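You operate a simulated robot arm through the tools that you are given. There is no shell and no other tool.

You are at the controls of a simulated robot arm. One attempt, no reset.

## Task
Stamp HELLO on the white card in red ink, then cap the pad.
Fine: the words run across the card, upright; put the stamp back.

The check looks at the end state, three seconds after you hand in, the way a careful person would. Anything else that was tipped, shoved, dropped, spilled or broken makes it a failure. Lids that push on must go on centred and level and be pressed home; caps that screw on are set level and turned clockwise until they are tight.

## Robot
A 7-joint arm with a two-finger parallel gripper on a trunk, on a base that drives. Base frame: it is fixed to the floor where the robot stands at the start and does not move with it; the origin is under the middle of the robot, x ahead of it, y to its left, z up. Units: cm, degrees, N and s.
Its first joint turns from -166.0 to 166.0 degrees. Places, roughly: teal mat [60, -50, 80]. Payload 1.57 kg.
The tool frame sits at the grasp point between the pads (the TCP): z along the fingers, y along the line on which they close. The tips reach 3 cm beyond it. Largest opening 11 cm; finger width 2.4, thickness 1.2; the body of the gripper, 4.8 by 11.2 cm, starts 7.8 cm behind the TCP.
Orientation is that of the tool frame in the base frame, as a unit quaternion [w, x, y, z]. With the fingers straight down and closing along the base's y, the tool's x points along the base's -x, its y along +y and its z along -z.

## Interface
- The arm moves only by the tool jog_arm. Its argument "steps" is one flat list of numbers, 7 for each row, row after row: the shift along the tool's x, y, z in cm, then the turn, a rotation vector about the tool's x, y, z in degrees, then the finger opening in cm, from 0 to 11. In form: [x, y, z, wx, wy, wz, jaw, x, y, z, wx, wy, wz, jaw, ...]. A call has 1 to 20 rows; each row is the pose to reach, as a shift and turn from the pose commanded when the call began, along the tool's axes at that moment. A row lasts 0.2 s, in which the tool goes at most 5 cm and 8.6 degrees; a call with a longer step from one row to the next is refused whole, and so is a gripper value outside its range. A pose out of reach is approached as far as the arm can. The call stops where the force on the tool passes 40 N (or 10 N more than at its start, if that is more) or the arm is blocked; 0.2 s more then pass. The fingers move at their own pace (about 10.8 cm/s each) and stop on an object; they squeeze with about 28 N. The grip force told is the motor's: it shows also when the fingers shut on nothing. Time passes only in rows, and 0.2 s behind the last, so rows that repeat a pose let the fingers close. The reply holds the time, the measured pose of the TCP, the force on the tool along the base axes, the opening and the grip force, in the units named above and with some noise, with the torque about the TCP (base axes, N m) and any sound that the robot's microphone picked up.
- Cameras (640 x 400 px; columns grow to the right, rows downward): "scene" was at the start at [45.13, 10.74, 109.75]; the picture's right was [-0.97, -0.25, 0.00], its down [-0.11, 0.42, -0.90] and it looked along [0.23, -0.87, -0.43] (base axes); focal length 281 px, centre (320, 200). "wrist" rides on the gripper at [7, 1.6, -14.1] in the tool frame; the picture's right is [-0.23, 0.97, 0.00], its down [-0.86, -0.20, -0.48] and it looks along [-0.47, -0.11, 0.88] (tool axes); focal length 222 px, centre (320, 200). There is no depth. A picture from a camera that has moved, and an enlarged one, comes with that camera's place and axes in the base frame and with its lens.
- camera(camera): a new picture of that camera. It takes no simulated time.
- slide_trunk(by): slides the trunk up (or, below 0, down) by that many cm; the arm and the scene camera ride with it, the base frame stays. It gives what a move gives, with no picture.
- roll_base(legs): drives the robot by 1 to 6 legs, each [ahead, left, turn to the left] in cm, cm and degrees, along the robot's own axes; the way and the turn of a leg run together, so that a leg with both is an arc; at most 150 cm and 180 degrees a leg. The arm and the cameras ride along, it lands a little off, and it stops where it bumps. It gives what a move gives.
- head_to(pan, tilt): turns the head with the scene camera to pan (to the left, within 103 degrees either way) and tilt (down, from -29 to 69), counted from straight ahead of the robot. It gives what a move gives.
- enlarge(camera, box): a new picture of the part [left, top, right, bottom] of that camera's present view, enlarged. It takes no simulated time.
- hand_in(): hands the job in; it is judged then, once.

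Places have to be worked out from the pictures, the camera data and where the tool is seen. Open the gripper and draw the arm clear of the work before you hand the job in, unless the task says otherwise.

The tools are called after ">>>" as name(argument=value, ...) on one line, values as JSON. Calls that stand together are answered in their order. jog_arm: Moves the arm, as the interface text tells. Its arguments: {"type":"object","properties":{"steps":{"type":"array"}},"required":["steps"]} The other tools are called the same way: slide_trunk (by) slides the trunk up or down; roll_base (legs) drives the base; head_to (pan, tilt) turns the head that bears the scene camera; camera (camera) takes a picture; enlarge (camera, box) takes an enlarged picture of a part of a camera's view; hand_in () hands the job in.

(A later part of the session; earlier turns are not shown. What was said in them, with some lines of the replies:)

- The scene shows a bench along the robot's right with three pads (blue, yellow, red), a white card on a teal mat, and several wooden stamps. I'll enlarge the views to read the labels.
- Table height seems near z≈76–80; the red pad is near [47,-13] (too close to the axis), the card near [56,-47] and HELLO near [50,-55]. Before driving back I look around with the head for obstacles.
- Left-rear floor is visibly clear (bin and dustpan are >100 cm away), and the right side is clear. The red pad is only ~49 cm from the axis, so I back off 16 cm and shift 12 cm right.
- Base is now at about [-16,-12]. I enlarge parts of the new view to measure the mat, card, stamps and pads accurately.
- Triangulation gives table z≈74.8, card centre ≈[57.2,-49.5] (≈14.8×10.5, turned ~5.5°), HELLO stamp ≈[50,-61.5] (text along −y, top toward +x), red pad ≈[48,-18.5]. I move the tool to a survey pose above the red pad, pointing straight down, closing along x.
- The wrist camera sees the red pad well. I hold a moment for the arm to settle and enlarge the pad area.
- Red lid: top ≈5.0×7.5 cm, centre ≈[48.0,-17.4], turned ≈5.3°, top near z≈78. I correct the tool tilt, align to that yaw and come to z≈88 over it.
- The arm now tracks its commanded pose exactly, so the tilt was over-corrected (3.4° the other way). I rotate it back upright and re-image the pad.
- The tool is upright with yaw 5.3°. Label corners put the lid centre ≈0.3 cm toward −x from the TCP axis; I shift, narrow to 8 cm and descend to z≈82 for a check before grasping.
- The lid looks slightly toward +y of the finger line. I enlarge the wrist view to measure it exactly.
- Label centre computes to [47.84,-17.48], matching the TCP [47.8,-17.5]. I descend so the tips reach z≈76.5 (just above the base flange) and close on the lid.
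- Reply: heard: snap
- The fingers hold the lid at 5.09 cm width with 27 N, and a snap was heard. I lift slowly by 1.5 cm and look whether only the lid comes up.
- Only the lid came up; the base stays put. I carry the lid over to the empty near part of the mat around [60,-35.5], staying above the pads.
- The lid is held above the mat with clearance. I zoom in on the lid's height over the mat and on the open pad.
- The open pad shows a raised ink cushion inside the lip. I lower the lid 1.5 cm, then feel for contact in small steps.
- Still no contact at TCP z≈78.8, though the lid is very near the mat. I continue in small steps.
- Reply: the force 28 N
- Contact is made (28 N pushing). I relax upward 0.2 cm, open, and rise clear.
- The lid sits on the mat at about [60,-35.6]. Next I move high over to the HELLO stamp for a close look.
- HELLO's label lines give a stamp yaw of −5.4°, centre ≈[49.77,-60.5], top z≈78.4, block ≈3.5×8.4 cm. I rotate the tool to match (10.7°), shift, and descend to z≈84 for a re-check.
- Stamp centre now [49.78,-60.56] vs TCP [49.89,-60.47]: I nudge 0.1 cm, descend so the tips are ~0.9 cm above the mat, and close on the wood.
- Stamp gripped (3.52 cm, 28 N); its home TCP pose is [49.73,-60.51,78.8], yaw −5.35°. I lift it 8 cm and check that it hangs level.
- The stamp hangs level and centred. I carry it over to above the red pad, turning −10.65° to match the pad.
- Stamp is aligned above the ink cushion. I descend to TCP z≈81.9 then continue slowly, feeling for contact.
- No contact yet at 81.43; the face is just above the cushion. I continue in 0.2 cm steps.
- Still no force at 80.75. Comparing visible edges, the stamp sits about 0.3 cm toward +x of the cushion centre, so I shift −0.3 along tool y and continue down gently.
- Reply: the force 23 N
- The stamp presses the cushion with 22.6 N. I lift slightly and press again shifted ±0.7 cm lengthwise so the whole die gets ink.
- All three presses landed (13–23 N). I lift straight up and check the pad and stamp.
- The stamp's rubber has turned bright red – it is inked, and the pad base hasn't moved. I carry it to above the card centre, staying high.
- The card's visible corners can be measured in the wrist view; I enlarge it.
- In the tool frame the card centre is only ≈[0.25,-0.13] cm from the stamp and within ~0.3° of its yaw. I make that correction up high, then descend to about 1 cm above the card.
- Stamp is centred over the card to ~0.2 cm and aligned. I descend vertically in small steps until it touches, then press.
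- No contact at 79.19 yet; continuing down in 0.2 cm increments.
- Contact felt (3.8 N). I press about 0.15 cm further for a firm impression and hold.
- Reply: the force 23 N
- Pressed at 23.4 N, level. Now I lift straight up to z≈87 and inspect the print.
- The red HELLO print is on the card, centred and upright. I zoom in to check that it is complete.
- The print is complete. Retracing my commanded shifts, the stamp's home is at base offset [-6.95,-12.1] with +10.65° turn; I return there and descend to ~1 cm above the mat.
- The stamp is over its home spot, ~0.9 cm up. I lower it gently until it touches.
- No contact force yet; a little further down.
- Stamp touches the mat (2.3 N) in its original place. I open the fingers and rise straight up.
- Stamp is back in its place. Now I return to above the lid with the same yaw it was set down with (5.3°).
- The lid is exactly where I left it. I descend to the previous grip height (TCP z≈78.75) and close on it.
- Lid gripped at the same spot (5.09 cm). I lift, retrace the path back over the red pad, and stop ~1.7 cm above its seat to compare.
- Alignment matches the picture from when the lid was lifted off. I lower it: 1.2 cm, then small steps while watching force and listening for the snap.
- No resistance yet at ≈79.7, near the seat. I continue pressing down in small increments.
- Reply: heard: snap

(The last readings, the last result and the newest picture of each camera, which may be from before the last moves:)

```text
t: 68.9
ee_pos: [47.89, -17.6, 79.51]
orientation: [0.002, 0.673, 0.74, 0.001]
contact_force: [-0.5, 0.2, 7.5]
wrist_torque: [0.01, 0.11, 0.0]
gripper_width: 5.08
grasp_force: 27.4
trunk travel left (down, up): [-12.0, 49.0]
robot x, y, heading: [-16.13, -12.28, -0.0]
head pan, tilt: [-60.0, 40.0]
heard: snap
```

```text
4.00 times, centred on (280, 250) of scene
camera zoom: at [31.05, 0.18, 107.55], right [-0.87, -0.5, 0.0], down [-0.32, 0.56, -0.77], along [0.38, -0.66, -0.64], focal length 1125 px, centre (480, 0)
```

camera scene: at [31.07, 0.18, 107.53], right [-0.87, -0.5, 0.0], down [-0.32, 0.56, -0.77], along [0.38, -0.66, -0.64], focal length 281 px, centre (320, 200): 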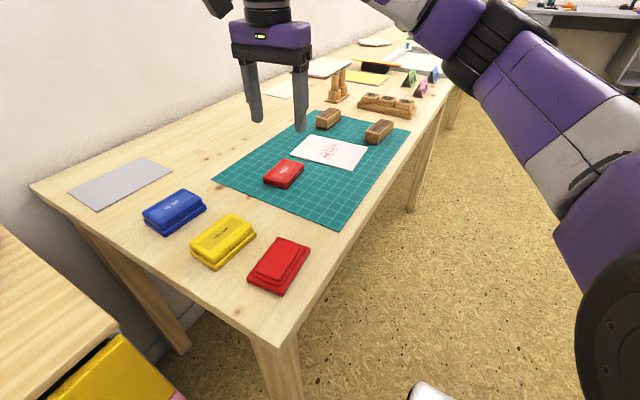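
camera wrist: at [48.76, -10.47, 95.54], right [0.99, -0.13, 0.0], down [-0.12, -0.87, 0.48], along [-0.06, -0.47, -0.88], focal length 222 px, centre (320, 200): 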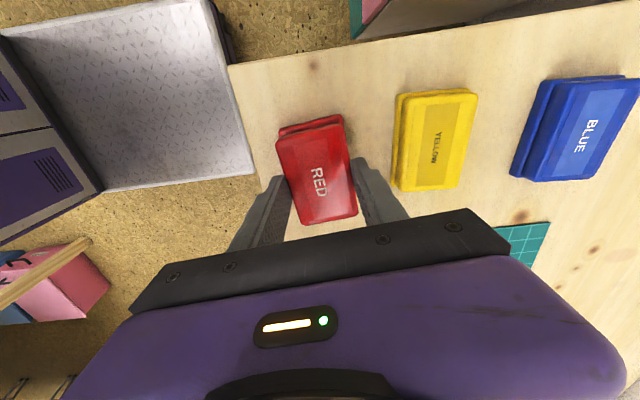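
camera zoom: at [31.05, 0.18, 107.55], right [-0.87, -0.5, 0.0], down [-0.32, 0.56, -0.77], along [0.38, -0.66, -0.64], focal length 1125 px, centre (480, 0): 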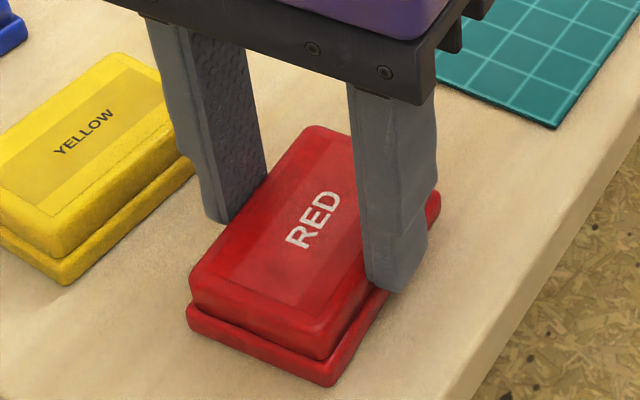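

A snap was heard at 7.5 N. I press a bit more to make sure it's fully home.

>>> jog_arm(steps=[0, 0, 0.07, 0, 0, 0, 4, 0, 0, 0.14, 0, 0, 0, 4, 0, 0, 0.14, 0, 0, 0, 4])

>>> enlarge(camera="scene", box=[220, 200, 340, 300])

```text
t: 69.7
ee_pos: [48.0, -17.65, 79.51]
orientation: [0.002, 0.673, 0.74, 0.001]
contact_force: [-0.8, 0.2, 31.2]
wrist_torque: [0.09, 0.03, 0.01]
gripper_width: 5.12
grasp_force: 28.2
trunk travel left (down, up): [-12.0, 49.0]
robot x, y, heading: [-15.87, -11.88, -0.2]
head pan, tilt: [-60.0, 40.0]
```

```text
4.00 times, centred on (280, 250) of scene
camera zoom: at [31.02, 0.19, 107.58], right [-0.87, -0.5, 0.0], down [-0.32, 0.56, -0.77], along [0.38, -0.66, -0.64], focal length 1125 px, centre (480, 0)
```

zoom: 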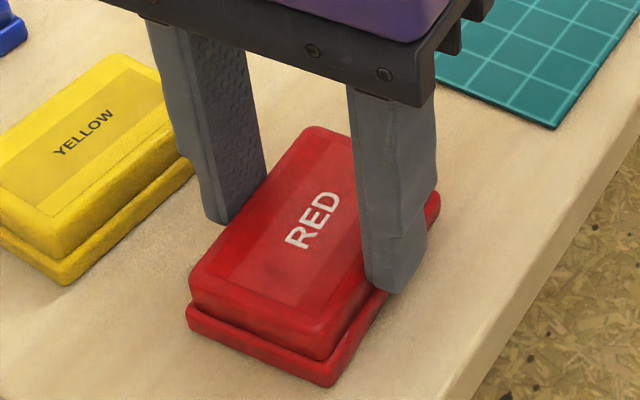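

Firmly seated at the original height (79.5, 31 N). I relax the push, open the fingers and rise clear.

>>> jog_arm(steps=[0, 0, -0.12, 0, 0, 0, 4, 0, 0, -0.12, 0, 0, 0, 5.2, 0, 0, -0.12, 0, 0, 0, 6.5, 0, 0, -0.12, 0, 0, 0, 7.5, 0, 0, -0.12, 0, 0, 0, 7.5, 0, 0, -2, 0, 0, 0, 7.5, 0, 0, -6, 0, 0, 0, 7.5, 0, 0, -10, 0, 0, 0, 7.5, 0, 0, -10, 0, 0, 0, 7.5])

>>> enlarge(camera="scene", box=[200, 200, 340, 300])

>>> enlarge(camera="wrist", box=[240, 80, 400, 200])

```text
t: 71.7
ee_pos: [47.93, -17.57, 89.44]
orientation: [0.0, 0.673, 0.74, 0.0]
contact_force: [-0.2, -0.2, -0.6]
wrist_torque: [0.01, 0.0, 0.02]
gripper_width: 7.54
grasp_force: 0.1
trunk travel left (down, up): [-12.0, 49.0]
robot x, y, heading: [-16.07, -12.26, 0.1]
head pan, tilt: [-60.0, 40.0]
```

```text
4.00 times, centred on (270, 250) of scene
camera zoom: at [31.07, 0.18, 107.52], right [-0.87, -0.5, 0.0], down [-0.32, 0.56, -0.77], along [0.38, -0.66, -0.64], focal length 1125 px, centre (520, 0)
```

zoom: 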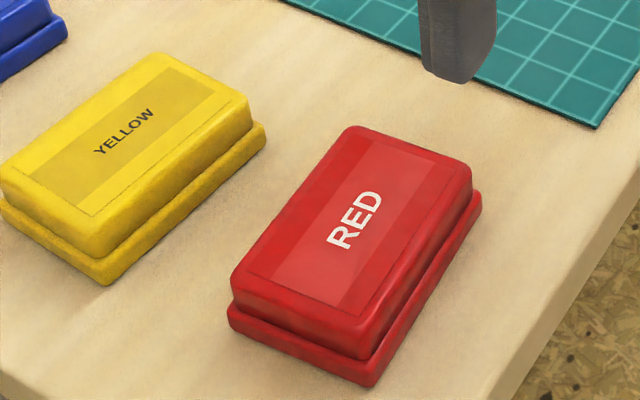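

```text
3.33 times, centred on (320, 140) of wrist
camera zoom: at [48.75, -10.42, 103.8], right [0.99, -0.14, 0.0], down [-0.12, -0.87, 0.48], along [-0.06, -0.47, -0.88], focal length 740 px, centre (320, 400)
```

zoom: 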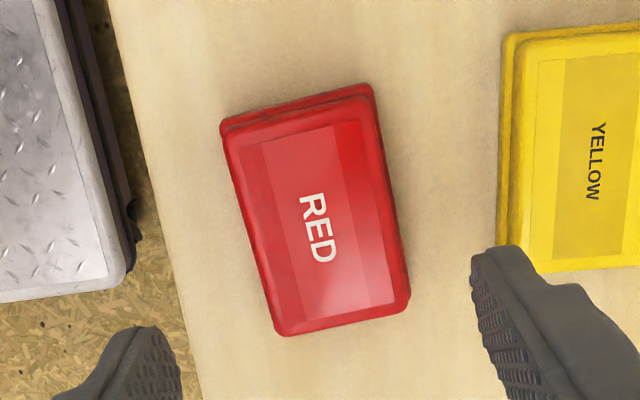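

The red pad is capped level, as at the start. I raise the arm and draw it back off the bench toward the robot's side.

>>> jog_arm(steps=[0, 0, -4, 0, 0, 0, 7.5, 0, 0, -8, 0, 0, 0, 7.5, -3.38, -2.54, -8, 0, 0, 0, 7.5, -6.76, -5.09, -8, 0, 0, 0, 7.5, -10.13, -7.63, -8, 0, 0, 0, 7.5, -13.51, -10.18, -8, 0, 0, 0, 7.5, -16.89, -12.72, -8, 0, 0, 0, 7.5, -20.27, -15.27, -8, 0, 0, 0, 7.5, -23.64, -17.81, -8, 0, 0, 0, 7.5, -27.02, -20.36, -8, 0, 0, 0, 7.5, -30.4, -22.9, -8, 0, 0, 0, 7.5, -30.4, -22.9, -8, 0, 0, 0, 7.5])

>>> camera(camera="scene")

>>> enlarge(camera="scene", box=[270, 80, 430, 180])

>>> enlarge(camera="scene", box=[170, 200, 330, 300])

```text
t: 74.3
ee_pos: [28.02, -50.16, 97.5]
orientation: [-0.001, 0.673, 0.739, 0.0]
contact_force: [-1.4, -0.1, 0.5]
wrist_torque: [0.02, -0.01, -0.03]
gripper_width: 7.49
grasp_force: 0.1
trunk travel left (down, up): [-12.0, 49.0]
robot x, y, heading: [-15.74, -11.96, 0.2]
head pan, tilt: [-60.0, 40.0]
```

```text
taken
camera scene: at [31.07, 0.17, 107.53], right [-0.87, -0.5, 0.0], down [-0.32, 0.56, -0.77], along [0.38, -0.66, -0.64], focal length 281 px, centre (320, 200)
```

scene: 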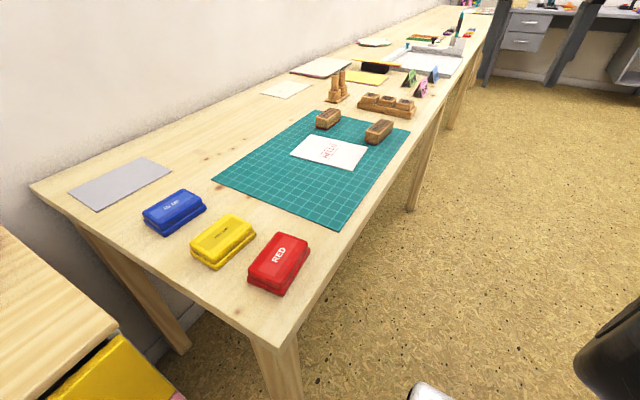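

```text
4.00 times, centred on (350, 130) of scene
camera zoom: at [31.07, 0.17, 107.53], right [-0.87, -0.5, 0.0], down [-0.32, 0.56, -0.77], along [0.38, -0.66, -0.64], focal length 1125 px, centre (200, 480)
```

zoom: 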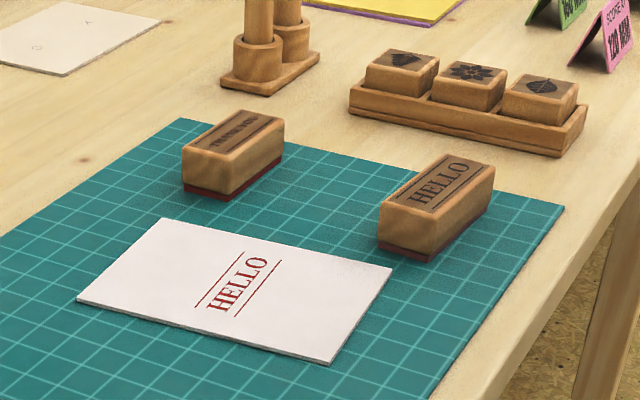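

```text
4.00 times, centred on (250, 250) of scene
camera zoom: at [31.07, 0.17, 107.53], right [-0.87, -0.5, 0.0], down [-0.32, 0.56, -0.77], along [0.38, -0.66, -0.64], focal length 1125 px, centre (600, 0)
```

zoom: 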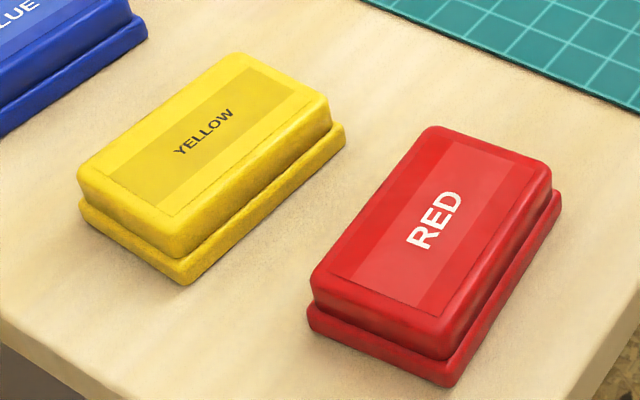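

Everything matches the starting layout: the card bears a complete, upright red HELLO, the stamp is back in its place, and the red pad is capped and level. The gripper is open and the arm is clear of the bench, so I hand in.

>>> hand_in()

```text
The job is handed in.
```

I stamped HELLO in red on the white card, put the stamp back in its place on the mat, and capped the red pad. The job is handed in; I have not seen the result of the check.

- **Print:** HELLO and its two border lines came out complete, centred on the card, and square to its edges to within about half a degree. The text runs across the card's shorter side and reads upright from the robot's side of the bench. I took "across the card" to mean that direction; if you meant along the longer side, the print is turned 90 degrees from what you wanted.
- **Stamp:** it stands in its original spot and at its original angle, to within about 1 mm.
- **Pad:** the lid snapped on. I then pressed it down with about 31 N, and it sits at the same height as before I took it off.
- **Everything else:** the final pictures show no other item on the bench moved, compared with the ones from before I started. The gripper is open and the arm is clear of the bench.
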